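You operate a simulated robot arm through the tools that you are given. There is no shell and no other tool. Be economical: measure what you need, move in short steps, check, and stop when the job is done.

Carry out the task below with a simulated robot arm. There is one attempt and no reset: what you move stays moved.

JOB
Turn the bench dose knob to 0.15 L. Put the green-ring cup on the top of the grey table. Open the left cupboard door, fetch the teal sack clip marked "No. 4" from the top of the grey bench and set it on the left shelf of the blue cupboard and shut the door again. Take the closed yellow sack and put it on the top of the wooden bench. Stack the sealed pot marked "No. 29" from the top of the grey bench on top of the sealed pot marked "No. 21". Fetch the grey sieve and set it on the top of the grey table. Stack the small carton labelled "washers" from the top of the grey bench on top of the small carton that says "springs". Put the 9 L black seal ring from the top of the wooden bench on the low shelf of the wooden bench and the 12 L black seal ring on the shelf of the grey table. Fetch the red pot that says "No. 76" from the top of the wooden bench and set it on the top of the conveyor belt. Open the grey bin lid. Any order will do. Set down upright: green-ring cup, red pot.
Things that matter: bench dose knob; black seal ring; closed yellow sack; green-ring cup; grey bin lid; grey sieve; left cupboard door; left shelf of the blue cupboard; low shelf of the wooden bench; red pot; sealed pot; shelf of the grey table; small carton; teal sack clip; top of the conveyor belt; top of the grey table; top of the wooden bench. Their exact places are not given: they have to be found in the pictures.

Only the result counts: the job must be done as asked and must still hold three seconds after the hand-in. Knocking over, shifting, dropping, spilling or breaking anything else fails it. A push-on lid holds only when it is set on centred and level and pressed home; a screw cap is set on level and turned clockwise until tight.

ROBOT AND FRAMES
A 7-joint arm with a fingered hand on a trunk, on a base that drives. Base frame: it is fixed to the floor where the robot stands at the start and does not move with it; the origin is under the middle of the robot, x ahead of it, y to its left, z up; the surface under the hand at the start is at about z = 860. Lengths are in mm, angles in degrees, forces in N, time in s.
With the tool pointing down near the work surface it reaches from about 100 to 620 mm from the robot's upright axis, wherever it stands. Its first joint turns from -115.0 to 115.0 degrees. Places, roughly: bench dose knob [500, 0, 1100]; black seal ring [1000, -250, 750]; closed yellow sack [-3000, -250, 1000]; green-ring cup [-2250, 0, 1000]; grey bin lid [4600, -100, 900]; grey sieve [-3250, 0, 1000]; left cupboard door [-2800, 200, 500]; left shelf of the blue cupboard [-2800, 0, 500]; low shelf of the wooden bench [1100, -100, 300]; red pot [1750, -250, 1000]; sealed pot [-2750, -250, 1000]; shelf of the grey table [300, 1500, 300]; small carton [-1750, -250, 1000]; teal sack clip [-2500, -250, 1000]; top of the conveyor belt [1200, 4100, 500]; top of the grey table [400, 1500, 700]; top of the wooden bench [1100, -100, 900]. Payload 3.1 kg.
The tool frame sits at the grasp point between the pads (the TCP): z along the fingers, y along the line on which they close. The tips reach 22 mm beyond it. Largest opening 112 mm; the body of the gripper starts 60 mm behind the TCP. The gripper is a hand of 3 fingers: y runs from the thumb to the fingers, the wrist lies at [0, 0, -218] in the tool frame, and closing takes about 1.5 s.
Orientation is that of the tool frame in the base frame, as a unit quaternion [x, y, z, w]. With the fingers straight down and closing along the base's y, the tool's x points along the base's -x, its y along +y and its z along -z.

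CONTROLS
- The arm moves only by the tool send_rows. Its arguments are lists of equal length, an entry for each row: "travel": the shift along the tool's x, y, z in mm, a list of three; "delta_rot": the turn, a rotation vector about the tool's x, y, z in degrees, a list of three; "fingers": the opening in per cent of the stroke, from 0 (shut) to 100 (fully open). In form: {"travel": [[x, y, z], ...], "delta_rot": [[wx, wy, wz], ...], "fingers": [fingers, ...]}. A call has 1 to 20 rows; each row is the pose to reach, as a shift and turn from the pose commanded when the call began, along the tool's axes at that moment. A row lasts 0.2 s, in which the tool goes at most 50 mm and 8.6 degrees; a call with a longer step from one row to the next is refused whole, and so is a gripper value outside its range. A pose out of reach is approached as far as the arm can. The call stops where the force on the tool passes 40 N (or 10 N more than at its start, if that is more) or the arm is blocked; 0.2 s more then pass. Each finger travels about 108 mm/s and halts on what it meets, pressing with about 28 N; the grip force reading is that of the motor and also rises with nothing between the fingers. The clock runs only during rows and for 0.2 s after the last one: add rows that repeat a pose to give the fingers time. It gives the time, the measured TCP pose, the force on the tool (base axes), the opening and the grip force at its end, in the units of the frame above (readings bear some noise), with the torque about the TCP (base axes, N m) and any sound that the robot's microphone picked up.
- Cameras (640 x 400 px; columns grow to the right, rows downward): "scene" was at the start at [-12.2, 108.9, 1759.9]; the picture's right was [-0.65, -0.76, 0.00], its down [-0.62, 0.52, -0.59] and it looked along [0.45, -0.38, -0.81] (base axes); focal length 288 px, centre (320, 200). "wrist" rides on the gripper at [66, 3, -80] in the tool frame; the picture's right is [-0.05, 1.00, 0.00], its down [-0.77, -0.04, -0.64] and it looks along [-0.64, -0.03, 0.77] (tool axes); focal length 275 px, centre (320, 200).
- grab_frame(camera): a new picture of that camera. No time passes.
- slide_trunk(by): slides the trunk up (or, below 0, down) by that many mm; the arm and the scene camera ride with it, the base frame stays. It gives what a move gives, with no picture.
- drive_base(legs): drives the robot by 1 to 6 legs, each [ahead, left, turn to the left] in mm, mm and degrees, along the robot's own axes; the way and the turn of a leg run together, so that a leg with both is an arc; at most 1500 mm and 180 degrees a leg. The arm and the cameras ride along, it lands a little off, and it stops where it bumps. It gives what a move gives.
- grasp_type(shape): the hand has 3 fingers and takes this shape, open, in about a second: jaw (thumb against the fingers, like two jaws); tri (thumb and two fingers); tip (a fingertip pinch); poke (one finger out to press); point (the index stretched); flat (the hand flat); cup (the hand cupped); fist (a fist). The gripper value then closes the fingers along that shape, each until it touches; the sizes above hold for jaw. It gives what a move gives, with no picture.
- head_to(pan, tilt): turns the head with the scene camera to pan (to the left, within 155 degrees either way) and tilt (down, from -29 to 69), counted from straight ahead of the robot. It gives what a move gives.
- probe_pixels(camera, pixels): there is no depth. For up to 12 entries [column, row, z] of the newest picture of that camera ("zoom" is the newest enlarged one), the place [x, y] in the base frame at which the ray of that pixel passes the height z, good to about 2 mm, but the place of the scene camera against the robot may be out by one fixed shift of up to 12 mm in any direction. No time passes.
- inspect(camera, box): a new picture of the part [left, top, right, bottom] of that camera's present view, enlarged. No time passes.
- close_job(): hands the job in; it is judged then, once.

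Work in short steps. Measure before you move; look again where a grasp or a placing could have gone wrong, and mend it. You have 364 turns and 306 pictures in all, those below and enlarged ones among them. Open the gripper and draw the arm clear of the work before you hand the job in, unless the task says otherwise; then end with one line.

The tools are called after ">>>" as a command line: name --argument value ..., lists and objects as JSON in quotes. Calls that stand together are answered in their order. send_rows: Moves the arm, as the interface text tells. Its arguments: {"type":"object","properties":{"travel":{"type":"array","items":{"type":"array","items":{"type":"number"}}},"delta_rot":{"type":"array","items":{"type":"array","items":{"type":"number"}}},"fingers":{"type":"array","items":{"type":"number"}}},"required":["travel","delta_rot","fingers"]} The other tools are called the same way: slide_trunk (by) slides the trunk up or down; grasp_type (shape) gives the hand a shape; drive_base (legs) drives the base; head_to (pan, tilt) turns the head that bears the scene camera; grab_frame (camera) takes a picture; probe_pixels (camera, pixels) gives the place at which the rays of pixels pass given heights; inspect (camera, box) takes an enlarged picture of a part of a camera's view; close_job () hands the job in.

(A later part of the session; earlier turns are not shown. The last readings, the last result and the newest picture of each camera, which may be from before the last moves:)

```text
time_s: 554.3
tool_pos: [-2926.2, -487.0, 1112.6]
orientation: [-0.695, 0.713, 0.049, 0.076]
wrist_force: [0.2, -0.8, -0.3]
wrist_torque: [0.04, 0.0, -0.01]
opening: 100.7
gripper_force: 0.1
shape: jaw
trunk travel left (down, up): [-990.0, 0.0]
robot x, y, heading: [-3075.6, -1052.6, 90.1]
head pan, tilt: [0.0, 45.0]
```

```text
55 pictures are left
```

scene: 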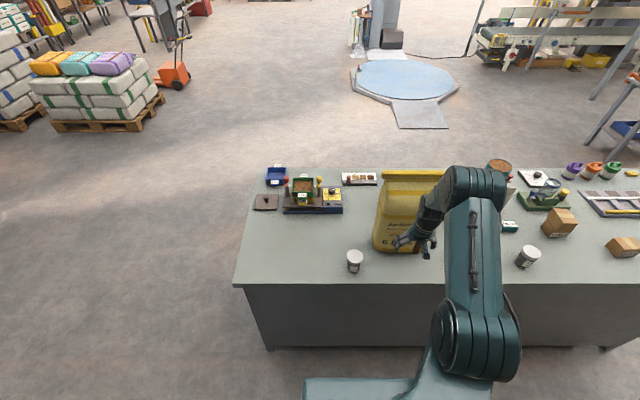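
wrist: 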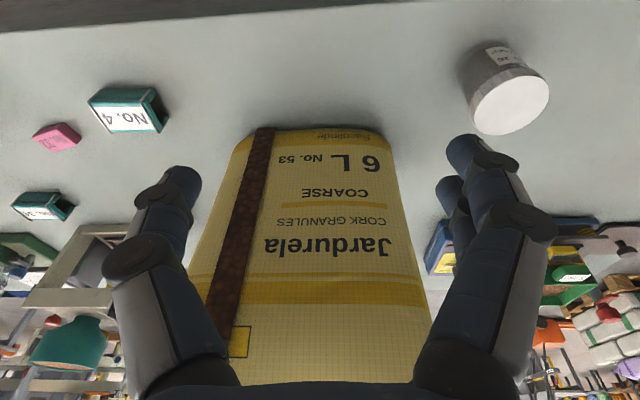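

>>> probe_pixels --camera "wrist" --pixels '[[316, 131, 868], [250, 140, 880], [385, 140, 880]]'

>>> probe_pixels --camera "scene" --pixels '[[384, 173, 1150], [384, 173, 1200], [384, 173, 1250], [412, 172, 1200], [384, 250, 868]]'

>>> inspect --camera "scene" --box '[360, 155, 460, 260]'

```text
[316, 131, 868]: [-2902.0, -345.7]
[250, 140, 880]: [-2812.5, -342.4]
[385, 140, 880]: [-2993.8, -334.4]
```

```text
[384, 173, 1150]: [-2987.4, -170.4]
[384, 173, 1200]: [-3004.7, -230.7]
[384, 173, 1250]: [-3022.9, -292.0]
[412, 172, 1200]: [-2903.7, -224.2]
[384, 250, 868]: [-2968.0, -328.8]
```

```text
3.81 times, centred on (410, 208) of scene
```

zoom: 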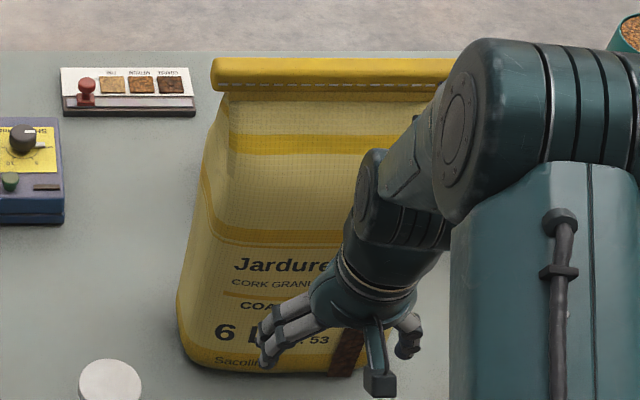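

Sack: x −2990…−2812, front y≈−345, top seam ~z 1235. I roll the hand 90° (closing along y) and raise it to pinch the top seam.

>>> send_rows --travel '[[0, 0, -17], [0, 0, -34], [0, 0, -51], [0, 0, -68], [0, 0, -85], [0, 0, -102], [0, 0, -119], [0, 0, -136], [0, 0, -153], [0, 0, -170], [0, 0, -187]]' --delta_rot '[[0, 0, 8.2], [0, 0, 16.4], [0, 0, 24.6], [0, 0, 32.8], [0, 0, 41], [0, 0, 49.2], [0, 0, 57.4], [0, 0, 65.6], [0, 0, 73.8], [0, 0, 82], [0, 0, 90]]' --fingers '[90, 90, 90, 90, 90, 90, 90, 90, 90, 90, 90]'

>>> drive_base --legs '[[120, -20, 0]]'

>>> grab_frame --camera "wrist"

```text
time_s: 556.7
tool_pos: [-2932.1, -520.0, 1297.4]
orientation: [0.014, 0.996, 0.088, 0.019]
wrist_force: [-0.4, 0.3, 0.1]
wrist_torque: [-0.03, -0.02, -0.02]
opening: 100.5
gripper_force: 0.1
shape: jaw
trunk travel left (down, up): [-990.0, 0.0]
robot x, y, heading: [-3074.6, -1053.6, 89.5]
head pan, tilt: [0.0, 45.0]
```

```text
time_s: 557.9
tool_pos: [-2914.0, -402.2, 1298.1]
orientation: [0.012, 0.996, 0.088, 0.019]
wrist_force: [0.4, -0.7, 0.8]
wrist_torque: [0.01, -0.03, 0.02]
opening: 100.7
gripper_force: 0.1
shape: jaw
trunk travel left (down, up): [-990.0, 0.0]
robot x, y, heading: [-3052.4, -935.9, 90.0]
head pan, tilt: [0.0, 45.0]
```

```text
53 pictures are left
```

wrist: 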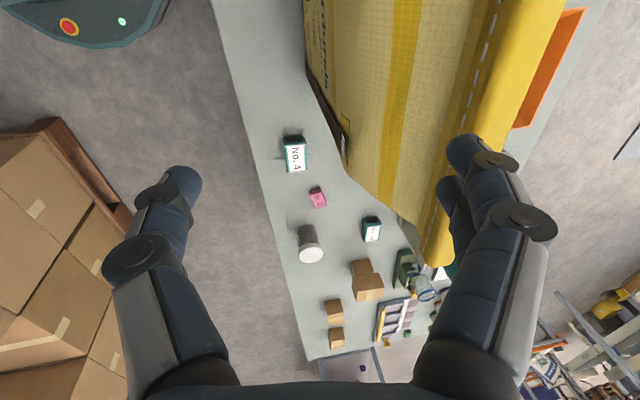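

>>> probe_pixels --camera "wrist" --pixels '[[490, 110, 1235], [490, 110, 1220], [505, 60, 1235], [465, 185, 1235], [452, 240, 1235], [540, 60, 1235]]'

```text
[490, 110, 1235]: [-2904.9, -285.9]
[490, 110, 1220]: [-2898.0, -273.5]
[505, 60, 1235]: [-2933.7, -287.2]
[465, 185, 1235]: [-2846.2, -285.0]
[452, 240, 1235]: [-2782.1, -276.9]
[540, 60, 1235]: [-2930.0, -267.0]
```

Seam bar centre ≈ (−2905,−276,1232). Drive over it and descend.

>>> drive_base --legs '[[124, -9, 0]]'

>>> send_rows --travel '[[1, -5, 27], [2, -10, 54], [2.7, -13.4, 74], [2.7, -13.4, 74]]' --delta_rot '[[0, 0, 0], [0, 0, 0], [0, 0, 0], [0, 0, 0]]' --fingers '[90, 90, 90, 90]'

>>> grab_frame --camera "wrist"

```text
time_s: 559.2
tool_pos: [-2904.0, -277.4, 1296.6]
orientation: [0.012, 0.996, 0.088, 0.019]
wrist_force: [-0.2, -0.6, -0.1]
wrist_torque: [0.0, -0.04, 0.01]
opening: 100.7
gripper_force: 0.0
shape: jaw
trunk travel left (down, up): [-990.0, 0.0]
robot x, y, heading: [-3046.5, -812.5, 90.4]
head pan, tilt: [0.0, 45.0]
```

```text
time_s: 560.2
tool_pos: [-2906.1, -275.7, 1221.1]
orientation: [0.011, 0.996, 0.088, 0.019]
wrist_force: [0.5, 0.2, 0.8]
wrist_torque: [0.02, -0.05, -0.02]
opening: 100.7
gripper_force: 0.0
shape: jaw
trunk travel left (down, up): [-990.0, 0.0]
robot x, y, heading: [-3044.7, -810.8, 90.3]
head pan, tilt: [0.0, 45.0]
```

```text
52 pictures are left
```

wrist: 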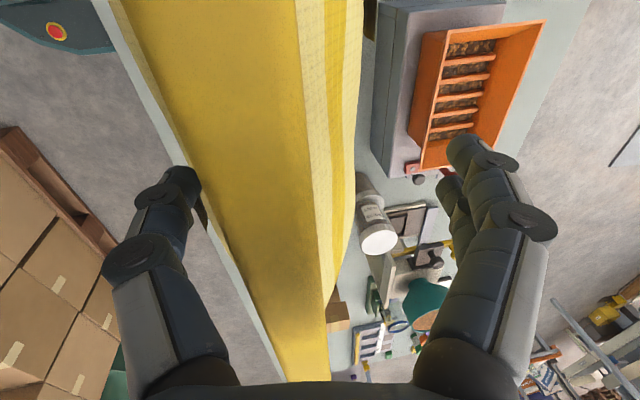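

The bar is ~23 mm toward the thumb (y≈−299) and a bit higher. Shift −y 23, up 8, then close.

>>> send_rows --travel '[[0, -11, -4], [0, -21.5, -4], [0, -21.5, -4], [0, -21.5, -4], [0, -21.5, -4], [0, -21.5, -4], [0, -21.5, -4]]' --delta_rot '[[0, 0, 0], [0, 0, 0], [0, 0, 0], [0, 0, 0], [0, 0, 0], [0, 0, 0], [0, 0, 0]]' --fingers '[90, 90, 60, 30, 0, 0, 0]'

>>> grab_frame --camera "wrist"

```text
time_s: 561.8
tool_pos: [-2906.7, -298.2, 1223.0]
orientation: [0.011, 0.996, 0.089, 0.019]
wrist_force: [0.7, 0.4, 5.3]
wrist_torque: [-0.06, -0.02, 0.02]
opening: 35.9
gripper_force: 27.8
shape: jaw
trunk travel left (down, up): [-990.0, 0.0]
robot x, y, heading: [-3044.8, -811.9, 90.2]
head pan, tilt: [0.0, 45.0]
```

```text
51 pictures are left
```

wrist: 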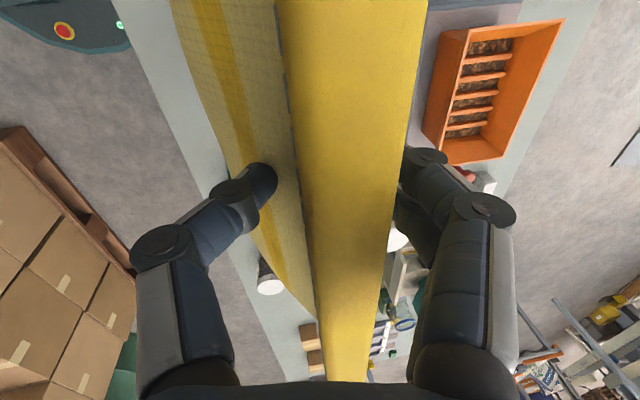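

Gripped at 36 mm. Lift and check.

>>> send_rows --travel '[[-0.5, 2, -10], [-1, 5, -30], [-2, 10, -55], [-3, 14, -80]]' --delta_rot '[[0, 0, 0], [0, 0, 0], [0, 0, 0], [0, 0, 0]]' --fingers '[0, 0, 0, 0]'

>>> grab_frame --camera "scene"

```text
time_s: 562.8
tool_pos: [-2906.6, -299.8, 1304.4]
orientation: [0.01, 0.996, 0.088, 0.018]
wrist_force: [-0.2, 1.0, -6.5]
wrist_torque: [-0.01, 0.0, -0.03]
opening: 25.1
gripper_force: 27.5
shape: jaw
trunk travel left (down, up): [-990.0, 0.0]
robot x, y, heading: [-3046.2, -811.7, 90.2]
head pan, tilt: [0.0, 45.0]
```

```text
50 pictures are left
```

scene: 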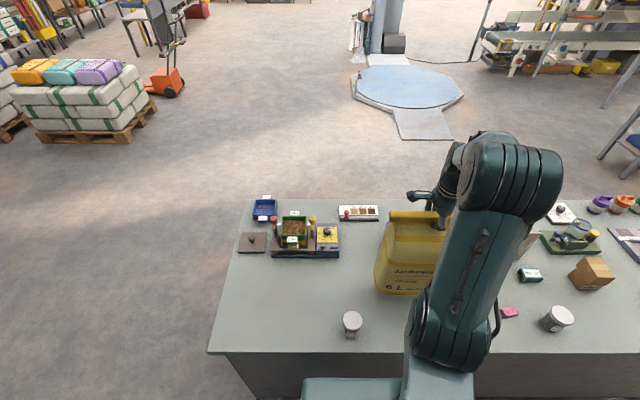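

Sack is held (≈6.5 N). Back off the bench and carry it along the rear aisle to the wooden bench.

>>> drive_base --legs '[[-248, 0, -0.2], [0, -1400, 0], [0, -1400, 0], [0, -1010, 0]]'

>>> grab_frame --camera "scene"

```text
time_s: 582.6
tool_pos: [905.4, -554.4, 1303.3]
orientation: [0.014, 0.996, 0.088, 0.018]
wrist_force: [-0.2, 0.7, -6.7]
wrist_torque: [-0.08, 0.06, 0.0]
opening: 24.9
gripper_force: 27.9
shape: jaw
trunk travel left (down, up): [-990.0, 0.0]
robot x, y, heading: [760.2, -1064.1, 89.7]
head pan, tilt: [0.0, 45.0]
```

```text
49 pictures are left
```

scene: 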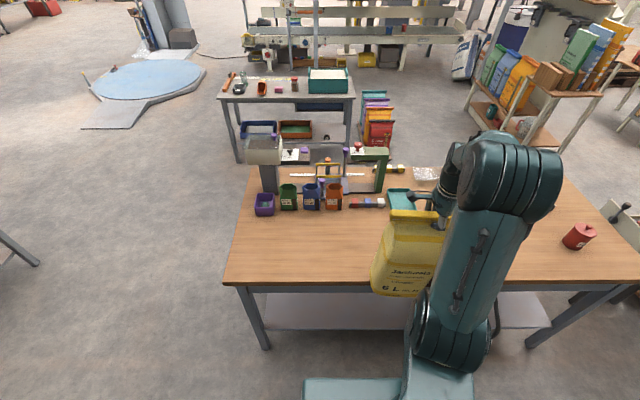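

>>> drive_base --legs '[[225, 0, 0]]'

>>> slide_trunk --by -50

>>> send_rows --travel '[[0, -1, 6], [0, -1.8, 10], [0, -2.5, 14], [0, -3.2, 18], [0, -4, 22], [0, -4.7, 26], [0, -5.4, 30], [0, -6.1, 34], [0, -6.8, 38], [0, -7.5, 42]]' --delta_rot '[[0, 0, 0], [0, 0, 0], [0, 0, 0], [0, 0, 0], [0, 0, 0], [0, 0, 0], [0, 0, 0], [0, 0, 0], [0, 0, 0], [0, 0, 0]]' --fingers '[0, 0, 0, 0, 0, 0, 0, 0, 0, 0]'

>>> grab_frame --camera "scene"

```text
time_s: 584.3
tool_pos: [906.3, -327.3, 1303.8]
orientation: [0.014, 0.996, 0.088, 0.019]
wrist_force: [-0.2, -0.9, -6.7]
wrist_torque: [-0.14, 0.02, 0.02]
opening: 25.0
gripper_force: 28.1
shape: jaw
trunk travel left (down, up): [-990.0, 0.0]
robot x, y, heading: [762.4, -836.4, 89.4]
head pan, tilt: [0.0, 45.0]
```

```text
time_s: 585.2
tool_pos: [907.7, -326.2, 1253.6]
orientation: [0.015, 0.996, 0.087, 0.019]
wrist_force: [-0.1, -0.1, -6.1]
wrist_torque: [-0.07, -0.01, -0.04]
opening: 24.6
gripper_force: 27.8
shape: jaw
trunk travel left (down, up): [-940.0, 50.0]
robot x, y, heading: [762.2, -840.0, 89.7]
head pan, tilt: [0.0, 45.0]
```

```text
time_s: 586.3
tool_pos: [904.9, -322.8, 1239.7]
orientation: [0.013, 0.995, 0.099, 0.022]
wrist_force: [-6.8, 2.2, 30.3]
wrist_torque: [0.12, 0.17, 0.01]
opening: 29.0
gripper_force: 28.0
shape: jaw
trunk travel left (down, up): [-940.0, 50.0]
robot x, y, heading: [762.9, -835.9, 89.6]
head pan, tilt: [0.0, 45.0]
stopped in row 5: the force on the tool passed its limit at 43 N (the readings are from after the stop); the commanded pose is now the measured one
```

```text
48 pictures are left
```

scene: 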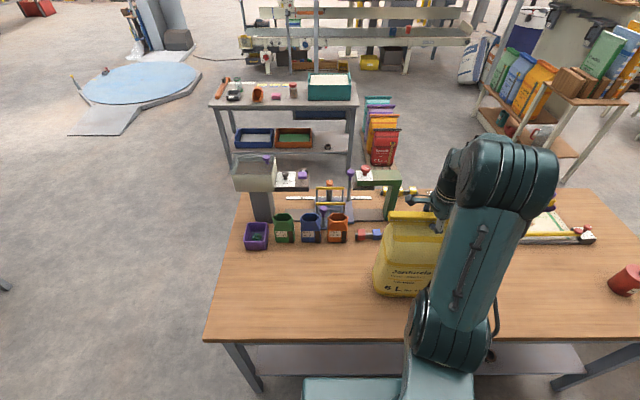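

Sack is on the wooden bench. Ease, open and rise.

>>> send_rows --travel '[[0, 0, -2], [0, 0, -2], [0, 0, -2], [0, 0, -2], [0, 0, -2], [-1, 5, -30], [-2, 10, -60], [-2, 14, -80]]' --delta_rot '[[0, 0, 0], [0, 0, 0], [0, 0, 0], [0, 0, 0], [0, 0, 0], [0, 0, 0], [0, 0, 0], [0, 0, 0]]' --fingers '[20, 45, 70, 90, 90, 90, 90, 90]'

>>> drive_base --legs '[[-350, 0, 0]]'

>>> grab_frame --camera "scene"

```text
time_s: 588.1
tool_pos: [907.4, -325.9, 1317.0]
orientation: [0.014, 0.995, 0.092, 0.02]
wrist_force: [0.0, 0.0, -0.2]
wrist_torque: [0.01, -0.01, 0.01]
opening: 100.9
gripper_force: 0.1
shape: jaw
trunk travel left (down, up): [-940.0, 50.0]
robot x, y, heading: [761.3, -839.2, 89.8]
head pan, tilt: [0.0, 45.0]
```

```text
time_s: 590.4
tool_pos: [905.0, -680.1, 1316.7]
orientation: [0.013, 0.995, 0.093, 0.02]
wrist_force: [-0.3, 0.4, -0.1]
wrist_torque: [0.01, 0.02, -0.01]
opening: 100.7
gripper_force: 0.2
shape: jaw
trunk travel left (down, up): [-940.0, 50.0]
robot x, y, heading: [760.3, -1192.1, 89.8]
head pan, tilt: [0.0, 45.0]
```

```text
47 pictures are left
```

scene: 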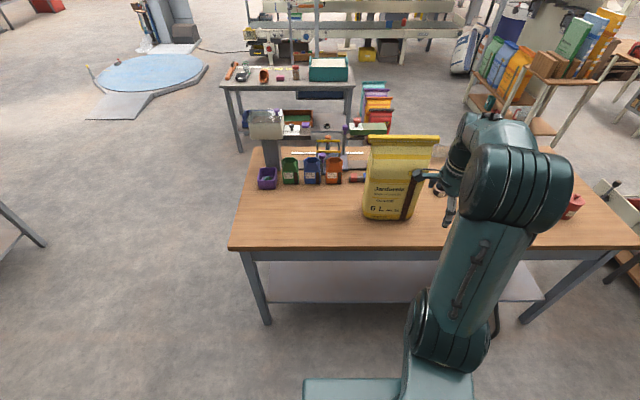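

Sack placed. Unroll the hand and drive round to the front of the grey bench for the cupboard.

>>> send_rows --travel '[[0, 0, 10], [0, 0, 20], [0, 0, 30], [0, 0, 40], [0, 0, 50], [0, 0, 60], [0, 0, 70], [0, 0, 80], [0, 0, 90], [0, 0, 100], [0, 0, 110]]' --delta_rot '[[0, 0, -8.2], [0, 0, -16.4], [0, 0, -24.6], [0, 0, -32.8], [0, 0, -41], [0, 0, -49.2], [0, 0, -57.4], [0, 0, -65.6], [0, 0, -73.8], [0, 0, -82], [0, 0, -90]]' --fingers '[90, 90, 90, 90, 90, 90, 90, 90, 90, 90, 90]'

>>> drive_base --legs '[[0, 1400, 0], [1450, 0, 0], [600, 0, 0], [0, 1450, 0], [0, 650, 0], [0, 0, 180]]'

>>> slide_trunk --by -300

>>> head_to --pan 0 --tilt 40

>>> grab_frame --camera "scene"

```text
time_s: 592.8
tool_pos: [908.0, -659.5, 1206.6]
orientation: [-0.696, 0.712, 0.052, 0.08]
wrist_force: [-0.9, -0.6, 0.0]
wrist_torque: [0.0, 0.01, 0.0]
opening: 100.4
gripper_force: 0.0
shape: jaw
trunk travel left (down, up): [-940.0, 50.0]
robot x, y, heading: [759.6, -1194.4, 89.7]
head pan, tilt: [0.0, 45.0]
```

```text
time_s: 626.8
tool_pos: [-2864.1, 442.3, 1207.8]
orientation: [0.74, 0.665, -0.082, 0.048]
wrist_force: [0.8, -0.2, 0.3]
wrist_torque: [0.01, 0.03, 0.0]
opening: 100.5
gripper_force: 0.0
shape: jaw
trunk travel left (down, up): [-940.0, 50.0]
robot x, y, heading: [-2672.5, 964.6, -94.7]
head pan, tilt: [0.0, 45.0]
```

```text
time_s: 629.8
tool_pos: [-2863.8, 442.2, 907.3]
orientation: [0.741, 0.665, -0.083, 0.048]
wrist_force: [-0.4, -0.5, 0.2]
wrist_torque: [0.05, -0.02, -0.05]
opening: 100.8
gripper_force: 0.1
shape: jaw
trunk travel left (down, up): [-640.0, 350.0]
robot x, y, heading: [-2674.4, 958.9, -94.8]
head pan, tilt: [0.0, 45.0]
```

```text
time_s: 630.5
tool_pos: [-2863.2, 442.4, 908.5]
orientation: [0.741, 0.665, -0.082, 0.047]
wrist_force: [-0.1, -0.8, -0.7]
wrist_torque: [0.01, -0.01, 0.01]
opening: 100.6
gripper_force: 0.0
shape: jaw
trunk travel left (down, up): [-640.0, 350.0]
robot x, y, heading: [-2676.9, 964.2, -94.7]
head pan, tilt: [0.0, 40.0]
```

```text
46 pictures are left
```

scene: 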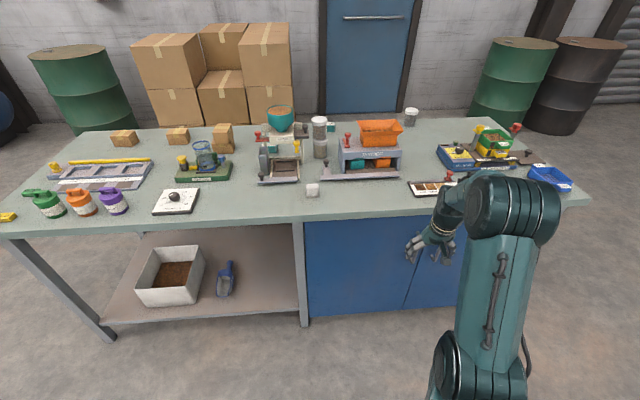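

>>> probe_pixels --camera "scene" --pixels '[[410, 270, 600], [410, 270, 700], [408, 308, 300], [408, 308, 200], [307, 235, 800], [308, 318, 100], [308, 318, 200], [590, 205, 860], [307, 222, 860]]'

>>> grab_frame --camera "wrist"

```text
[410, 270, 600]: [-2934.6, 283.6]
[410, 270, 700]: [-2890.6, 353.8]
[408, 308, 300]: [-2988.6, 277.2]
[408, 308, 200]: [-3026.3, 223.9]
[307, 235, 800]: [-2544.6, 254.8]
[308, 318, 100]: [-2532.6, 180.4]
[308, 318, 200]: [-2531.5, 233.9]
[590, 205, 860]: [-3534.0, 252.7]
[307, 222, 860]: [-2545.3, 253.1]
```

```text
45 pictures are left
```

wrist: 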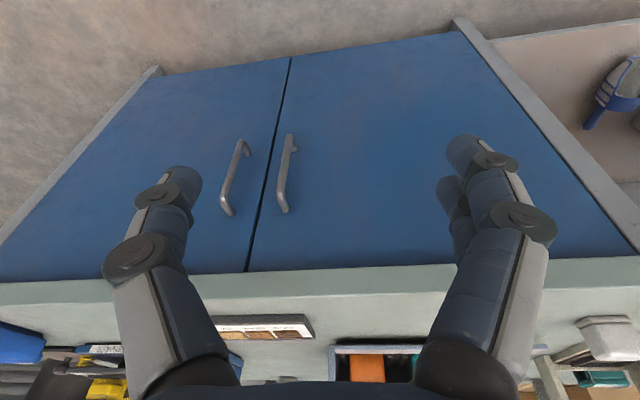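

>>> probe_pixels --camera "wrist" --pixels '[[283, 210, 760], [283, 210, 720], [291, 138, 600], [291, 138, 650], [287, 172, 680], [287, 172, 640], [287, 62, 150], [287, 62, 250], [248, 270, 830], [450, 262, 830]]'

```text
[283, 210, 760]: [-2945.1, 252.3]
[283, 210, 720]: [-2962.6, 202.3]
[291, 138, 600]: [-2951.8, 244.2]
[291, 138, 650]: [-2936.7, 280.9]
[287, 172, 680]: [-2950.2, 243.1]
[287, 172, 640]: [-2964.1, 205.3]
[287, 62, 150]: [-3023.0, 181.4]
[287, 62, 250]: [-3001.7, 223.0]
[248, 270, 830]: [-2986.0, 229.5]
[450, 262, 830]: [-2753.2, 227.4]
```

Left door: handle bar vertical at ≈(−2949, 245), z 600–754; hinge at x≈−2545. I align the base at y≈960, pitch the tool forward to ~60° and lower to handle height.

>>> drive_base --legs '[[0, -129, 4.8]]'

>>> slide_trunk --by -225

>>> send_rows --travel '[[0, 0, 0], [0, 0, 0], [0, 0, 0], [0, 0, 0], [0, 0, 0], [0, 0, 0], [0, 0, 0]]' --delta_rot '[[0, -8, 0], [0, -16, 0], [0, -24, 0], [0, -32, 0], [0, -40, 0], [0, -48, 0], [0, -54, 0]]' --fingers '[90, 80, 70, 60, 50, 50, 50]'

>>> grab_frame --camera "wrist"

```text
time_s: 631.8
tool_pos: [-2945.7, 432.5, 907.3]
orientation: [0.711, 0.697, -0.079, 0.052]
wrist_force: [-0.4, -0.3, -0.3]
wrist_torque: [-0.05, 0.01, 0.02]
opening: 100.6
gripper_force: 0.1
shape: jaw
trunk travel left (down, up): [-640.0, 350.0]
robot x, y, heading: [-2799.2, 968.5, -89.8]
head pan, tilt: [0.0, 40.0]
```

```text
time_s: 634.1
tool_pos: [-2944.7, 433.8, 682.4]
orientation: [0.71, 0.698, -0.079, 0.052]
wrist_force: [-0.7, 0.9, -0.3]
wrist_torque: [0.04, -0.01, 0.05]
opening: 100.6
gripper_force: 0.0
shape: jaw
trunk travel left (down, up): [-415.0, 575.0]
robot x, y, heading: [-2799.0, 967.8, -89.7]
head pan, tilt: [0.0, 40.0]
```

```text
time_s: 635.7
tool_pos: [-2944.1, 433.1, 683.1]
orientation: [0.598, 0.598, -0.393, 0.362]
wrist_force: [0.3, 0.5, -0.5]
wrist_torque: [0.02, -0.01, 0.01]
opening: 56.8
gripper_force: 0.0
shape: jaw
trunk travel left (down, up): [-415.0, 575.0]
robot x, y, heading: [-2801.0, 967.9, -89.9]
head pan, tilt: [0.0, 40.0]
```

```text
44 pictures are left
```

wrist: 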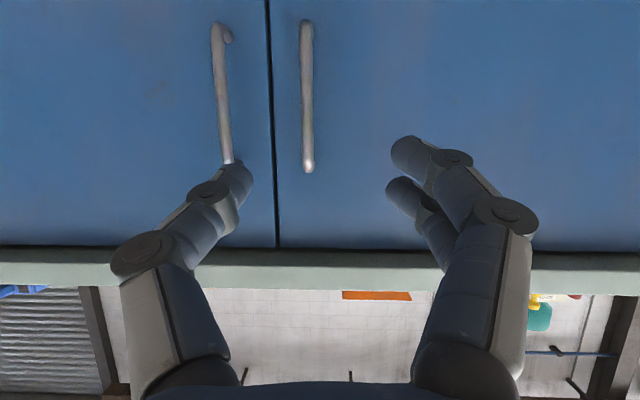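

>>> probe_pixels --camera "wrist" --pixels '[[306, 165, 760], [306, 165, 750], [306, 30, 600], [306, 30, 590], [306, 100, 680], [271, 240, 830]]'

```text
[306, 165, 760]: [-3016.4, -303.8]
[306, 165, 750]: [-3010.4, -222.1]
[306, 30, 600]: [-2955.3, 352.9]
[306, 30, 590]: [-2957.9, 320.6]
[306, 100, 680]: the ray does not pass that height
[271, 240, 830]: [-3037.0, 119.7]
```

>>> send_rows --travel '[[-14, -5, 40], [-28, -10, 80], [-42, -13, 120]]' --delta_rot '[[0, 0, 0], [0, 0, 0], [0, 0, 0]]' --fingers '[50, 50, 50]'

>>> grab_frame --camera "wrist"

```text
time_s: 636.5
tool_pos: [-2958.4, 305.1, 669.3]
orientation: [0.597, 0.598, -0.393, 0.363]
wrist_force: [0.1, 0.3, -0.2]
wrist_torque: [0.0, 0.02, 0.0]
opening: 56.8
gripper_force: 0.0
shape: jaw
trunk travel left (down, up): [-415.0, 575.0]
robot x, y, heading: [-2799.6, 968.2, -89.8]
head pan, tilt: [0.0, 40.0]
```

```text
43 pictures are left
```

wrist: 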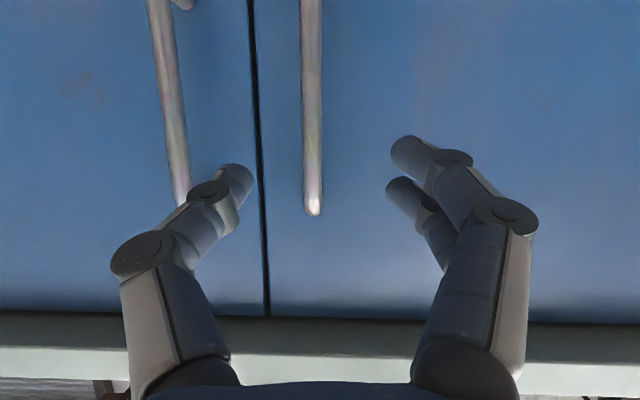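

Bar lies between the fingers (col 312). Advance 58 mm and close.

>>> send_rows --travel '[[0, -3, 25], [0, -5, 48], [0, -5, 58], [0, -5, 58], [0, -5, 58], [0, -5, 58], [0, -5, 58]]' --delta_rot '[[0, 0, 0], [0, 0, 0], [0, 0, 0], [0, 0, 0], [0, 0, 0], [0, 0, 0], [0, 0, 0]]' --fingers '[50, 50, 50, 30, 0, 0, 0]'

>>> grab_frame --camera "wrist"

```text
time_s: 638.1
tool_pos: [-2967.7, 254.2, 644.6]
orientation: [0.597, 0.598, -0.393, 0.362]
wrist_force: [0.6, -0.2, -0.3]
wrist_torque: [0.03, -0.02, 0.03]
opening: 0.0
gripper_force: 28.0
shape: jaw
trunk travel left (down, up): [-415.0, 575.0]
robot x, y, heading: [-2798.7, 964.9, -89.6]
head pan, tilt: [0.0, 40.0]
```

```text
42 pictures are left
```

wrist: 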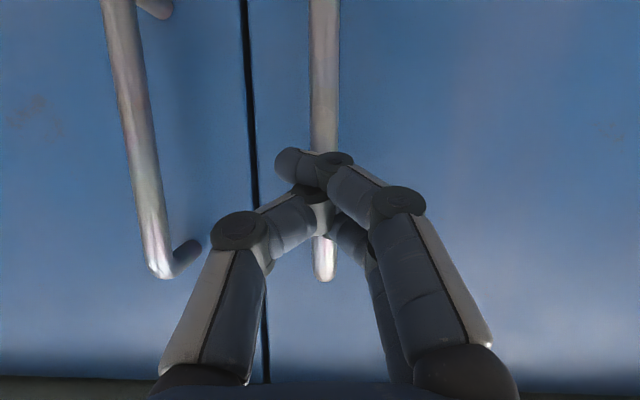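

Closed short of the bar. Reopen, advance 28 mm, close again.

>>> send_rows --travel '[[0, 0, 0], [0, 0, 0], [0, 2, 0], [0, 2, 14], [0, 2, 28], [0, 2, 28], [0, 2, 28], [0, 2, 28], [0, 2, 28], [0, 2, 28]]' --delta_rot '[[0, 0, 0], [0, 0, 0], [0, 0, 0], [0, 0, 0], [0, 0, 0], [0, 0, 0], [0, 0, 0], [0, 0, 0], [0, 0, 0], [0, 0, 0]]' --fingers '[20, 40, 50, 50, 50, 30, 10, 0, 0, 0]'

>>> grab_frame --camera "wrist"

```text
time_s: 640.3
tool_pos: [-2968.0, 229.6, 631.9]
orientation: [0.596, 0.598, -0.394, 0.363]
wrist_force: [0.9, -1.0, -0.2]
wrist_torque: [0.07, -0.03, 0.01]
opening: 8.0
gripper_force: 27.3
shape: jaw
trunk travel left (down, up): [-415.0, 575.0]
robot x, y, heading: [-2801.8, 968.6, -89.8]
head pan, tilt: [0.0, 40.0]
```

```text
41 pictures are left
```

wrist: 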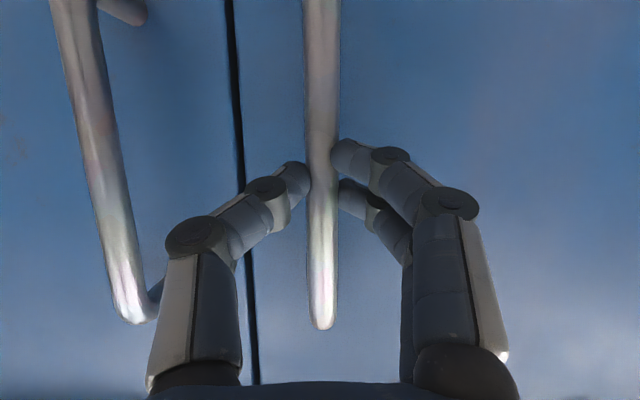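

Bar gripped (8 mm). Pull the door along its arc to 40°.

>>> send_rows --travel '[[15.5, 2.9, -32.8], [30.7, 9, -65.4], [45.6, 18.1, -97.6], [59.8, 30.3, -128.6], [73.7, 45.5, -159], [86.7, 63.6, -188.1], [98.9, 84.3, -215.5], [110.2, 107.5, -241.4]]' --delta_rot '[[0, 0, 0], [0, 0, 0], [0, 0, 0], [0, 0, 0], [0, 0, 0], [0, 0, 0], [0, 0, 0], [0, 0, 0]]' --fingers '[0, 0, 0, 0, 0, 0, 0, 0]'

>>> grab_frame --camera "scene"

```text
time_s: 642.1
tool_pos: [-2854.9, 494.2, 634.6]
orientation: [0.597, 0.597, -0.394, 0.363]
wrist_force: [4.8, -6.6, 11.7]
wrist_torque: [-0.19, -0.26, -0.15]
opening: 6.3
gripper_force: 28.0
shape: jaw
trunk travel left (down, up): [-415.0, 575.0]
robot x, y, heading: [-2805.5, 966.1, -90.0]
head pan, tilt: [0.0, 40.0]
```

```text
40 pictures are left
```

scene: 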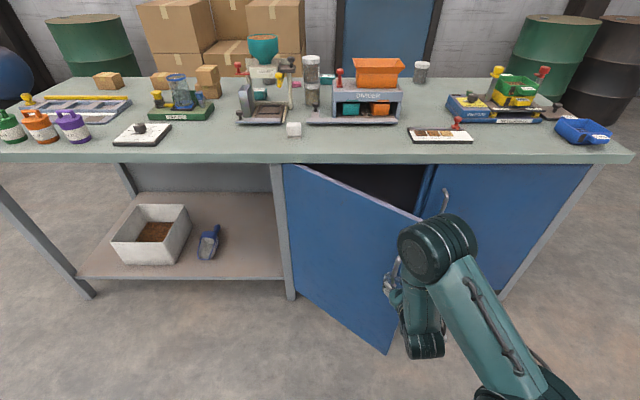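

Door at 40°. Pull to 50°, release, then push the inner face to open wide.

>>> send_rows --travel '[[10.3, 25.6, -23.8], [19.5, 53.4, -45.6], [19.5, 53.4, -45.6], [19.5, 53.4, -45.6], [19.5, 53.4, -60], [19.5, 53.4, -100], [19.5, 53.4, -140]]' --delta_rot '[[0, 0, 0], [0, 0, 0], [0, 0, 0], [0, 0, 0], [0, 0, 0], [0, 0, 0], [0, 0, 0]]' --fingers '[0, 0, 30, 55, 55, 55, 50]'

>>> send_rows --travel '[[0, -45, 0], [0, -90, 0], [0, -135, 5], [-15, -150, 45], [-30, -150, 85], [-45, -150, 125]]' --delta_rot '[[0, 0, 0], [0, 0, 0], [0, 0, 0], [0, 0, 0], [0, 0, 0], [0, 0, 0]]' --fingers '[30, 0, 0, 0, 0, 0]'

>>> grab_frame --camera "scene"

```text
time_s: 643.7
tool_pos: [-2792.9, 586.6, 657.9]
orientation: [0.597, 0.597, -0.394, 0.363]
wrist_force: [-0.7, 0.0, -0.3]
wrist_torque: [-0.01, -0.01, -0.02]
opening: 56.5
gripper_force: 0.0
shape: jaw
out of reach, approached as far as the arm can: row 6, 7
trunk travel left (down, up): [-415.0, 575.0]
robot x, y, heading: [-2801.4, 967.6, -89.9]
head pan, tilt: [0.0, 40.0]
```

```text
time_s: 645.1
tool_pos: [-2949.3, 457.5, 651.9]
orientation: [0.597, 0.598, -0.394, 0.362]
wrist_force: [-0.5, 0.8, 0.7]
wrist_torque: [-0.01, -0.01, 0.01]
opening: 0.0
gripper_force: 27.9
shape: jaw
trunk travel left (down, up): [-415.0, 575.0]
robot x, y, heading: [-2802.5, 970.3, -89.9]
head pan, tilt: [0.0, 40.0]
```

```text
39 pictures are left
```

scene: 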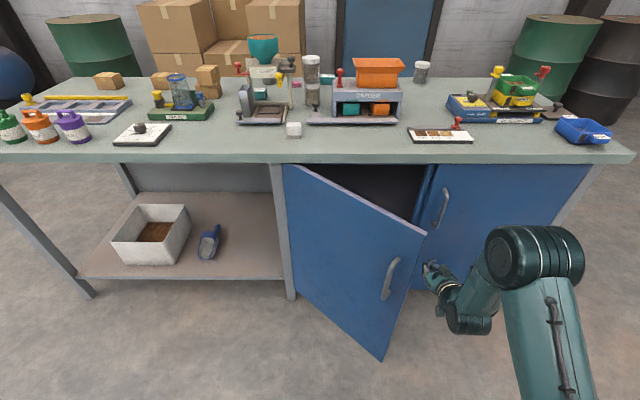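

Push the door open with the closed hand, +x by ~300 mm.

>>> send_rows --travel '[[0, 43, 0], [0, 86, 0], [0, 129, 0], [0, 172, 0], [0, 215, 0], [0, 258, 0], [0, 300, 0]]' --delta_rot '[[0, 0, 0], [0, 0, 0], [0, 0, 0], [0, 0, 0], [0, 0, 0], [0, 0, 0], [0, 0, 0]]' --fingers '[0, 0, 0, 0, 0, 0, 0]'

>>> grab_frame --camera "scene"

```text
time_s: 646.7
tool_pos: [-2647.8, 449.7, 640.0]
orientation: [0.597, 0.598, -0.394, 0.362]
wrist_force: [-1.0, -0.3, 0.3]
wrist_torque: [0.04, -0.04, -0.01]
opening: 0.0
gripper_force: 28.0
shape: jaw
trunk travel left (down, up): [-415.0, 575.0]
robot x, y, heading: [-2800.9, 965.0, -89.7]
head pan, tilt: [0.0, 40.0]
```

```text
38 pictures are left
```

scene: 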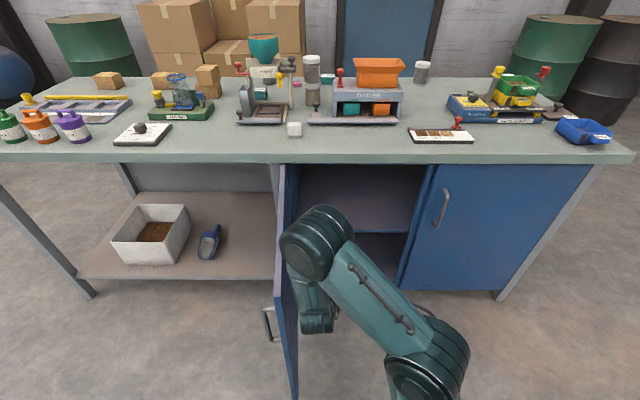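

>>> probe_pixels --camera "scene" --pixels '[[355, 233, 500], [355, 233, 550], [355, 233, 600], [410, 232, 550], [300, 225, 550], [380, 180, 550], [410, 170, 850]]'

>>> inspect --camera "scene" --box '[270, 140, 450, 290]'

```text
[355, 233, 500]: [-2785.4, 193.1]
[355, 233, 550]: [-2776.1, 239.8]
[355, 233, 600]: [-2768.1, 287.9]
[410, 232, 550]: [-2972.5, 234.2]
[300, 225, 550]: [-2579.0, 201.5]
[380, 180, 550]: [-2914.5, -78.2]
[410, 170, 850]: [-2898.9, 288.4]
```

```text
2.67 times, centred on (360, 215) of scene
```

zoom: 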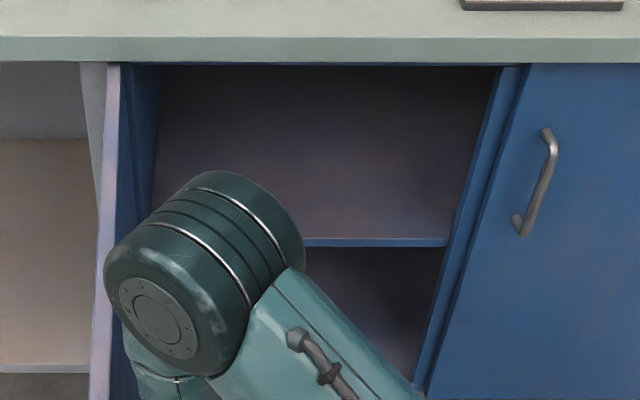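

Door is ~88° open; shelf z≈492, front y≈183. Withdraw, raise, and go round to the rear for the clip.

>>> send_rows --travel '[[0, -30, 0], [5, -60, -10], [10, -100, -30]]' --delta_rot '[[0, 6, 0], [0, 12, 0], [0, 18, 0]]' --fingers '[0, 20, 50]'

>>> drive_base --legs '[[-250, 0, 0], [0, 1450, 0], [0, 720, 0], [1450, 0, 0], [760, 0, 0], [0, 0, 180]]'

>>> slide_trunk --by 400

>>> drive_base --legs '[[0, 1450, 0], [0, 480, 0]]'

>>> grab_frame --camera "wrist"

```text
time_s: 647.5
tool_pos: [-2746.0, 486.0, 648.0]
orientation: [0.651, 0.648, -0.294, 0.264]
wrist_force: [-0.1, -0.9, 0.7]
wrist_torque: [0.0, -0.01, 0.01]
opening: 55.2
gripper_force: 0.0
shape: jaw
trunk travel left (down, up): [-415.0, 575.0]
robot x, y, heading: [-2798.2, 966.3, -89.6]
head pan, tilt: [0.0, 40.0]
```

```text
time_s: 677.3
tool_pos: [-663.5, -438.2, 647.7]
orientation: [0.651, -0.647, -0.267, -0.293]
wrist_force: [1.1, 1.1, 0.2]
wrist_torque: [-0.01, -0.02, 0.02]
opening: 55.3
gripper_force: 0.1
shape: jaw
trunk travel left (down, up): [-415.0, 575.0]
robot x, y, heading: [-600.1, -921.9, 90.9]
head pan, tilt: [0.0, 40.0]
```

```text
time_s: 681.2
tool_pos: [-662.1, -437.6, 1049.1]
orientation: [0.651, -0.647, -0.267, -0.294]
wrist_force: [-0.4, 0.3, -0.7]
wrist_torque: [-0.01, 0.01, -0.01]
opening: 55.4
gripper_force: 0.0
shape: jaw
trunk travel left (down, up): [-815.0, 175.0]
robot x, y, heading: [-604.8, -923.8, 90.8]
head pan, tilt: [0.0, 40.0]
```

```text
time_s: 690.8
tool_pos: [-2570.8, -467.0, 1047.7]
orientation: [-0.648, 0.65, 0.265, 0.295]
wrist_force: [-0.5, -0.1, 0.6]
wrist_torque: [0.0, 0.02, 0.02]
opening: 55.5
gripper_force: 0.0
shape: jaw
trunk travel left (down, up): [-815.0, 175.0]
robot x, y, heading: [-2513.7, -946.6, 90.3]
head pan, tilt: [0.0, 40.0]
```

```text
36 pictures are left
```

wrist: 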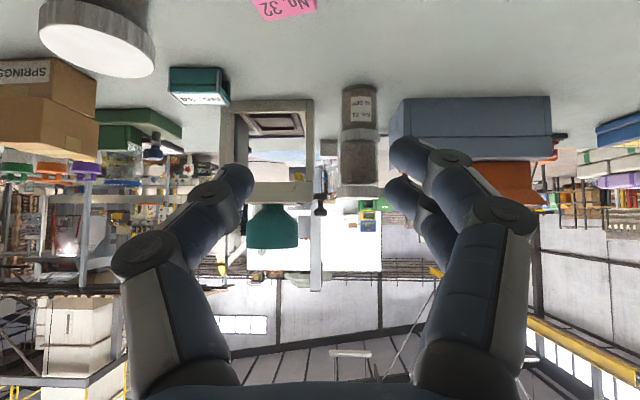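

Line up with clip No. 4 and look down at it.

>>> drive_base --legs '[[-40, 100, 0]]'

>>> send_rows --travel '[[0, 0, 0], [0, 0, 0], [0, 0, 0], [0, 0, 0], [0, 0, 0]]' --delta_rot '[[0, 8, 0], [0, 16, 0], [0, 24, 0], [0, 32, 0], [0, 36, 0]]' --fingers '[60, 60, 60, 60, 60]'

>>> grab_frame --camera "wrist"

```text
time_s: 691.9
tool_pos: [-2670.7, -509.0, 1047.8]
orientation: [0.649, -0.649, -0.267, -0.295]
wrist_force: [0.5, -0.6, -0.6]
wrist_torque: [0.0, 0.02, 0.03]
opening: 55.2
gripper_force: 0.0
shape: jaw
trunk travel left (down, up): [-815.0, 175.0]
robot x, y, heading: [-2612.1, -989.1, 90.7]
head pan, tilt: [0.0, 40.0]
```

```text
time_s: 693.1
tool_pos: [-2697.3, -506.2, 1043.8]
orientation: [0.696, -0.695, -0.138, -0.113]
wrist_force: [-0.5, 0.5, -0.6]
wrist_torque: [-0.04, -0.09, -0.03]
opening: 66.9
gripper_force: 0.1
shape: jaw
out of reach, approached as far as the arm can: row 4, 5
trunk travel left (down, up): [-815.0, 175.0]
robot x, y, heading: [-2616.4, -988.0, 90.6]
head pan, tilt: [0.0, 40.0]
```

```text
35 pictures are left
```

wrist: 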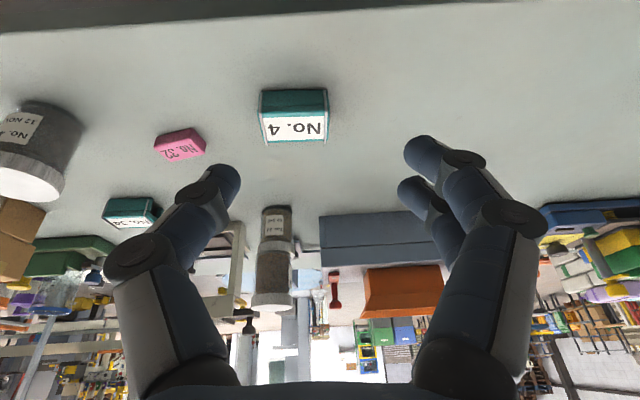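

>>> probe_pixels --camera "wrist" --pixels '[[294, 90, 862], [262, 91, 862], [327, 90, 862], [295, 113, 885], [295, 113, 895], [295, 143, 885], [295, 143, 895], [260, 113, 890], [330, 112, 890]]'

```text
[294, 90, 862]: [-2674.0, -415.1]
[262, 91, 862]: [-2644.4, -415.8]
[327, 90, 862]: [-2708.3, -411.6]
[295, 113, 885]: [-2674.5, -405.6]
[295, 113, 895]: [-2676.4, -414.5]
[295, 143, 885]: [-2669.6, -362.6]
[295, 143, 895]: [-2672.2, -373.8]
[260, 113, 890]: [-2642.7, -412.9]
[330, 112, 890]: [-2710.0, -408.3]
```

Clip No. 4: centre (−2676,−392), 65×43×33. Tilt to 45°, move over it and descend.

>>> drive_base --legs '[[112, -20, -0.5]]'

>>> send_rows --travel '[[0, 0, 0], [0, 0, 0], [0, 0, 0]]' --delta_rot '[[0, -8, 0], [0, -16, 0], [0, -24.5, 0]]' --fingers '[70, 85, 85]'

```text
time_s: 694.3
tool_pos: [-2668.9, -394.5, 1045.2]
orientation: [-0.692, 0.699, 0.139, 0.114]
wrist_force: [0.6, 0.7, -0.7]
wrist_torque: [-0.02, 0.01, -0.03]
opening: 66.8
gripper_force: 0.2
shape: jaw
trunk travel left (down, up): [-815.0, 175.0]
robot x, y, heading: [-2589.8, -877.9, 90.3]
head pan, tilt: [0.0, 40.0]
```

```text
time_s: 695.1
tool_pos: [-2670.3, -394.7, 1044.6]
orientation: [-0.647, 0.659, 0.282, 0.259]
wrist_force: [-0.4, 0.0, -0.6]
wrist_torque: [-0.02, -0.01, 0.03]
opening: 95.0
gripper_force: 0.1
shape: jaw
out of reach, approached as far as the arm can: row 1
trunk travel left (down, up): [-815.0, 175.0]
robot x, y, heading: [-2594.4, -878.5, 89.9]
head pan, tilt: [0.0, 40.0]
```

>>> send_rows --travel '[[28, 0, 29], [56, 0, 58], [84, 0, 87], [100, 0, 103], [109.5, 0, 113], [109.5, 0, 113]]' --delta_rot '[[0, 0, 0], [0, 0, 0], [0, 0, 0], [0, 0, 0], [0, 0, 0], [0, 0, 0]]' --fingers '[85, 85, 85, 85, 85, 85]'

>>> grab_frame --camera "wrist"

```text
time_s: 696.5
tool_pos: [-2676.9, -393.3, 887.7]
orientation: [-0.647, 0.659, 0.283, 0.258]
wrist_force: [0.1, -0.1, 1.0]
wrist_torque: [-0.02, 0.03, -0.01]
opening: 95.1
gripper_force: 0.2
shape: jaw
trunk travel left (down, up): [-815.0, 175.0]
robot x, y, heading: [-2594.1, -882.1, 90.0]
head pan, tilt: [0.0, 40.0]
```

```text
34 pictures are left
```

wrist: 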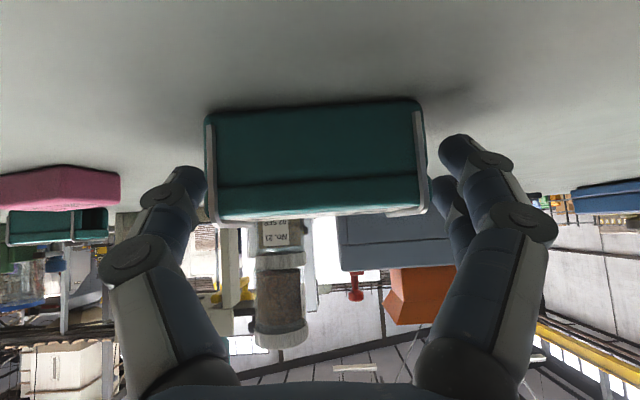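

Centred. Close and lift.

>>> send_rows --travel '[[2, 0, 0], [2, 0, 0], [2, 0, 0], [2, 0, 0], [2, 0, 0], [-20, 0, -20], [-50, 0, -50], [-80, 0, -80]]' --delta_rot '[[0, 0, 0], [0, 0, 0], [0, 0, 0], [0, 0, 0], [0, 0, 0], [0, 0, 0], [0, 0, 0], [0, 0, 0]]' --fingers '[60, 30, 0, 0, 0, 0, 0, 0]'

>>> grab_frame --camera "wrist"

```text
time_s: 698.3
tool_pos: [-2669.0, -394.5, 1003.7]
orientation: [-0.647, 0.659, 0.283, 0.259]
wrist_force: [-0.6, 0.4, 0.3]
wrist_torque: [0.0, 0.0, 0.02]
opening: 53.9
gripper_force: 27.2
shape: jaw
trunk travel left (down, up): [-815.0, 175.0]
robot x, y, heading: [-2592.7, -879.4, 90.2]
head pan, tilt: [0.0, 40.0]
```

```text
33 pictures are left
```

wrist: 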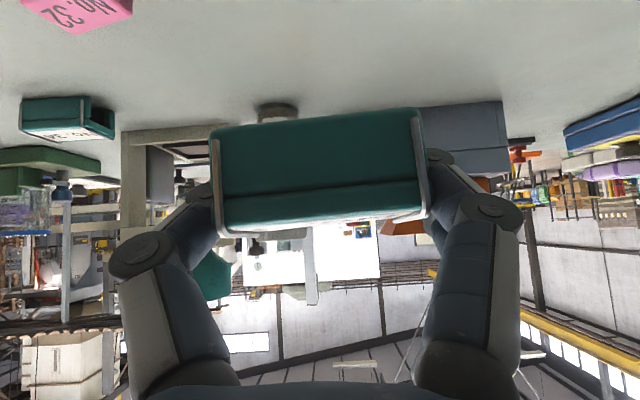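

Carry the clip round to the front of the cupboard.

>>> drive_base --legs '[[-120, 0, 0], [0, -1450, 0], [0, -520, 0], [0, 0, 180], [-1450, 0, 0], [-650, 0, 0]]'

>>> drive_base --legs '[[0, -1450, 0], [0, -776, 0]]'

>>> slide_trunk --by -400

>>> grab_frame --camera "scene"

```text
time_s: 726.2
tool_pos: [-660.4, 647.6, 1002.4]
orientation: [0.645, 0.662, -0.253, 0.288]
wrist_force: [0.0, 0.0, -0.4]
wrist_torque: [-0.03, 0.01, -0.02]
opening: 53.6
gripper_force: 27.7
shape: jaw
trunk travel left (down, up): [-815.0, 175.0]
robot x, y, heading: [-756.3, 1129.4, -87.2]
head pan, tilt: [0.0, 40.0]
```

```text
time_s: 737.1
tool_pos: [-2869.3, 530.7, 1002.2]
orientation: [0.643, 0.663, -0.252, 0.29]
wrist_force: [-0.3, -0.4, 0.3]
wrist_torque: [0.03, -0.01, 0.0]
opening: 53.1
gripper_force: 28.1
shape: jaw
trunk travel left (down, up): [-815.0, 175.0]
robot x, y, heading: [-2971.1, 1011.6, -87.1]
head pan, tilt: [0.0, 40.0]
```

```text
time_s: 740.9
tool_pos: [-2869.8, 530.3, 602.8]
orientation: [0.644, 0.663, -0.252, 0.288]
wrist_force: [-0.3, -0.3, -0.6]
wrist_torque: [0.0, 0.01, -0.02]
opening: 53.4
gripper_force: 28.3
shape: jaw
trunk travel left (down, up): [-415.0, 575.0]
robot x, y, heading: [-2973.6, 1012.1, -87.2]
head pan, tilt: [0.0, 40.0]
```

```text
32 pictures are left
```

scene: 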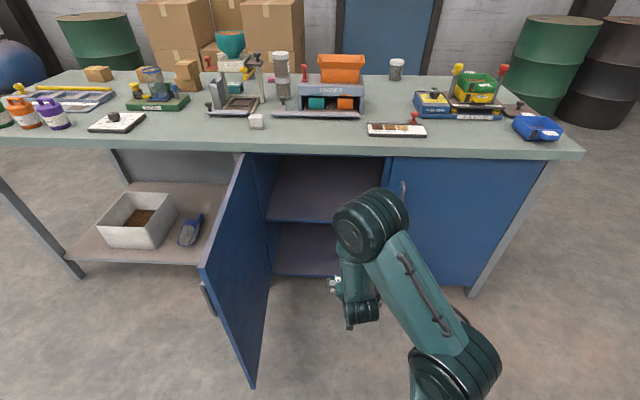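

Door still open. Reposition at (−2940,770) clear of the door and extend the hand into the left compartment.

>>> drive_base --legs '[[0, 36, -2.8], [235, 0, 0]]'

>>> grab_frame --camera "wrist"

```text
time_s: 743.1
tool_pos: [-2859.0, 291.7, 602.0]
orientation: [0.66, 0.646, -0.26, 0.283]
wrist_force: [-0.3, 0.1, -0.5]
wrist_torque: [0.03, -0.01, -0.03]
opening: 53.3
gripper_force: 27.8
shape: jaw
trunk travel left (down, up): [-415.0, 575.0]
robot x, y, heading: [-2936.5, 779.1, -90.0]
head pan, tilt: [0.0, 40.0]
```

```text
31 pictures are left
```

wrist: 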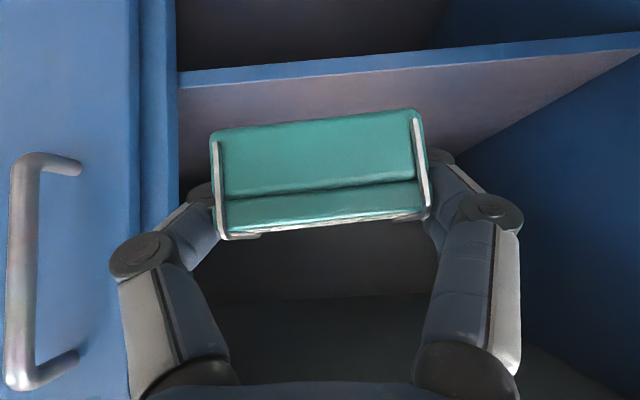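

>>> send_rows --travel '[[-17, 14, 29], [-34, 28, 59], [-52, 42, 88], [-69, 56, 118], [-86, 69.5, 147]]' --delta_rot '[[0, 0, 0], [0, 0, 0], [0, 0, 0], [0, 0, 0], [0, 0, 0]]' --fingers '[0, 0, 0, 0, 0]'

>>> grab_frame --camera "wrist"

```text
time_s: 744.4
tool_pos: [-2787.1, 124.0, 559.9]
orientation: [0.659, 0.647, -0.259, 0.283]
wrist_force: [-0.9, 0.5, 0.0]
wrist_torque: [-0.01, 0.04, -0.03]
opening: 53.5
gripper_force: 28.1
shape: jaw
trunk travel left (down, up): [-415.0, 575.0]
robot x, y, heading: [-2937.4, 775.7, -89.9]
head pan, tilt: [0.0, 40.0]
```

```text
30 pictures are left
```

wrist: 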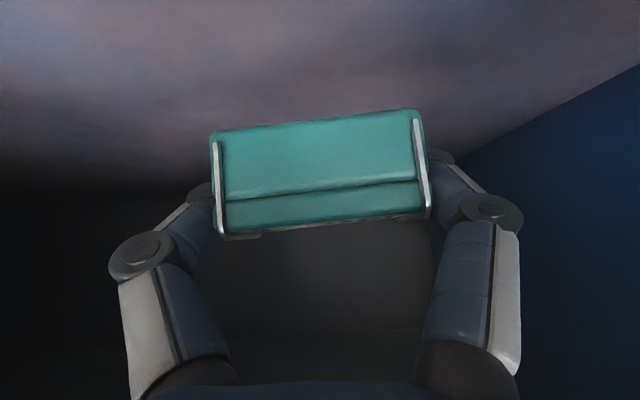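

Inside over the shelf. Lower slowly to contact.

>>> send_rows --travel '[[11, 0, 11], [18, 0, 18], [21, 0, 21], [24, 0, 24], [27, 0, 27], [30, 0, 30], [33, 0, 33], [36, 0, 36], [39, 0, 39], [42, 0, 42], [46, 0, 46], [50, 0, 50]]' --delta_rot '[[0, 0, 0], [0, 0, 0], [0, 0, 0], [0, 0, 0], [0, 0, 0], [0, 0, 0], [0, 0, 0], [0, 0, 0], [0, 0, 0], [0, 0, 0], [0, 0, 0], [0, 0, 0]]' --fingers '[0, 0, 0, 0, 0, 0, 0, 0, 0, 0, 0, 0]'

>>> grab_frame --camera "wrist"

```text
time_s: 747.0
tool_pos: [-2785.8, 126.2, 493.1]
orientation: [0.66, 0.645, -0.261, 0.284]
wrist_force: [-0.5, -0.9, 9.0]
wrist_torque: [0.04, -0.31, 0.0]
opening: 53.2
gripper_force: 28.4
shape: jaw
trunk travel left (down, up): [-415.0, 575.0]
robot x, y, heading: [-2935.1, 777.1, -90.1]
head pan, tilt: [0.0, 40.0]
```

```text
29 pictures are left
```

wrist: 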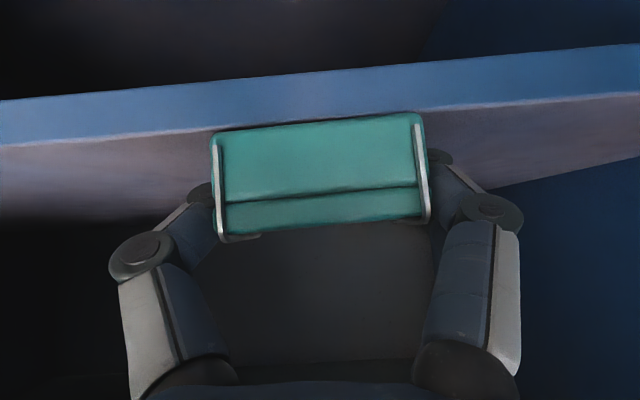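

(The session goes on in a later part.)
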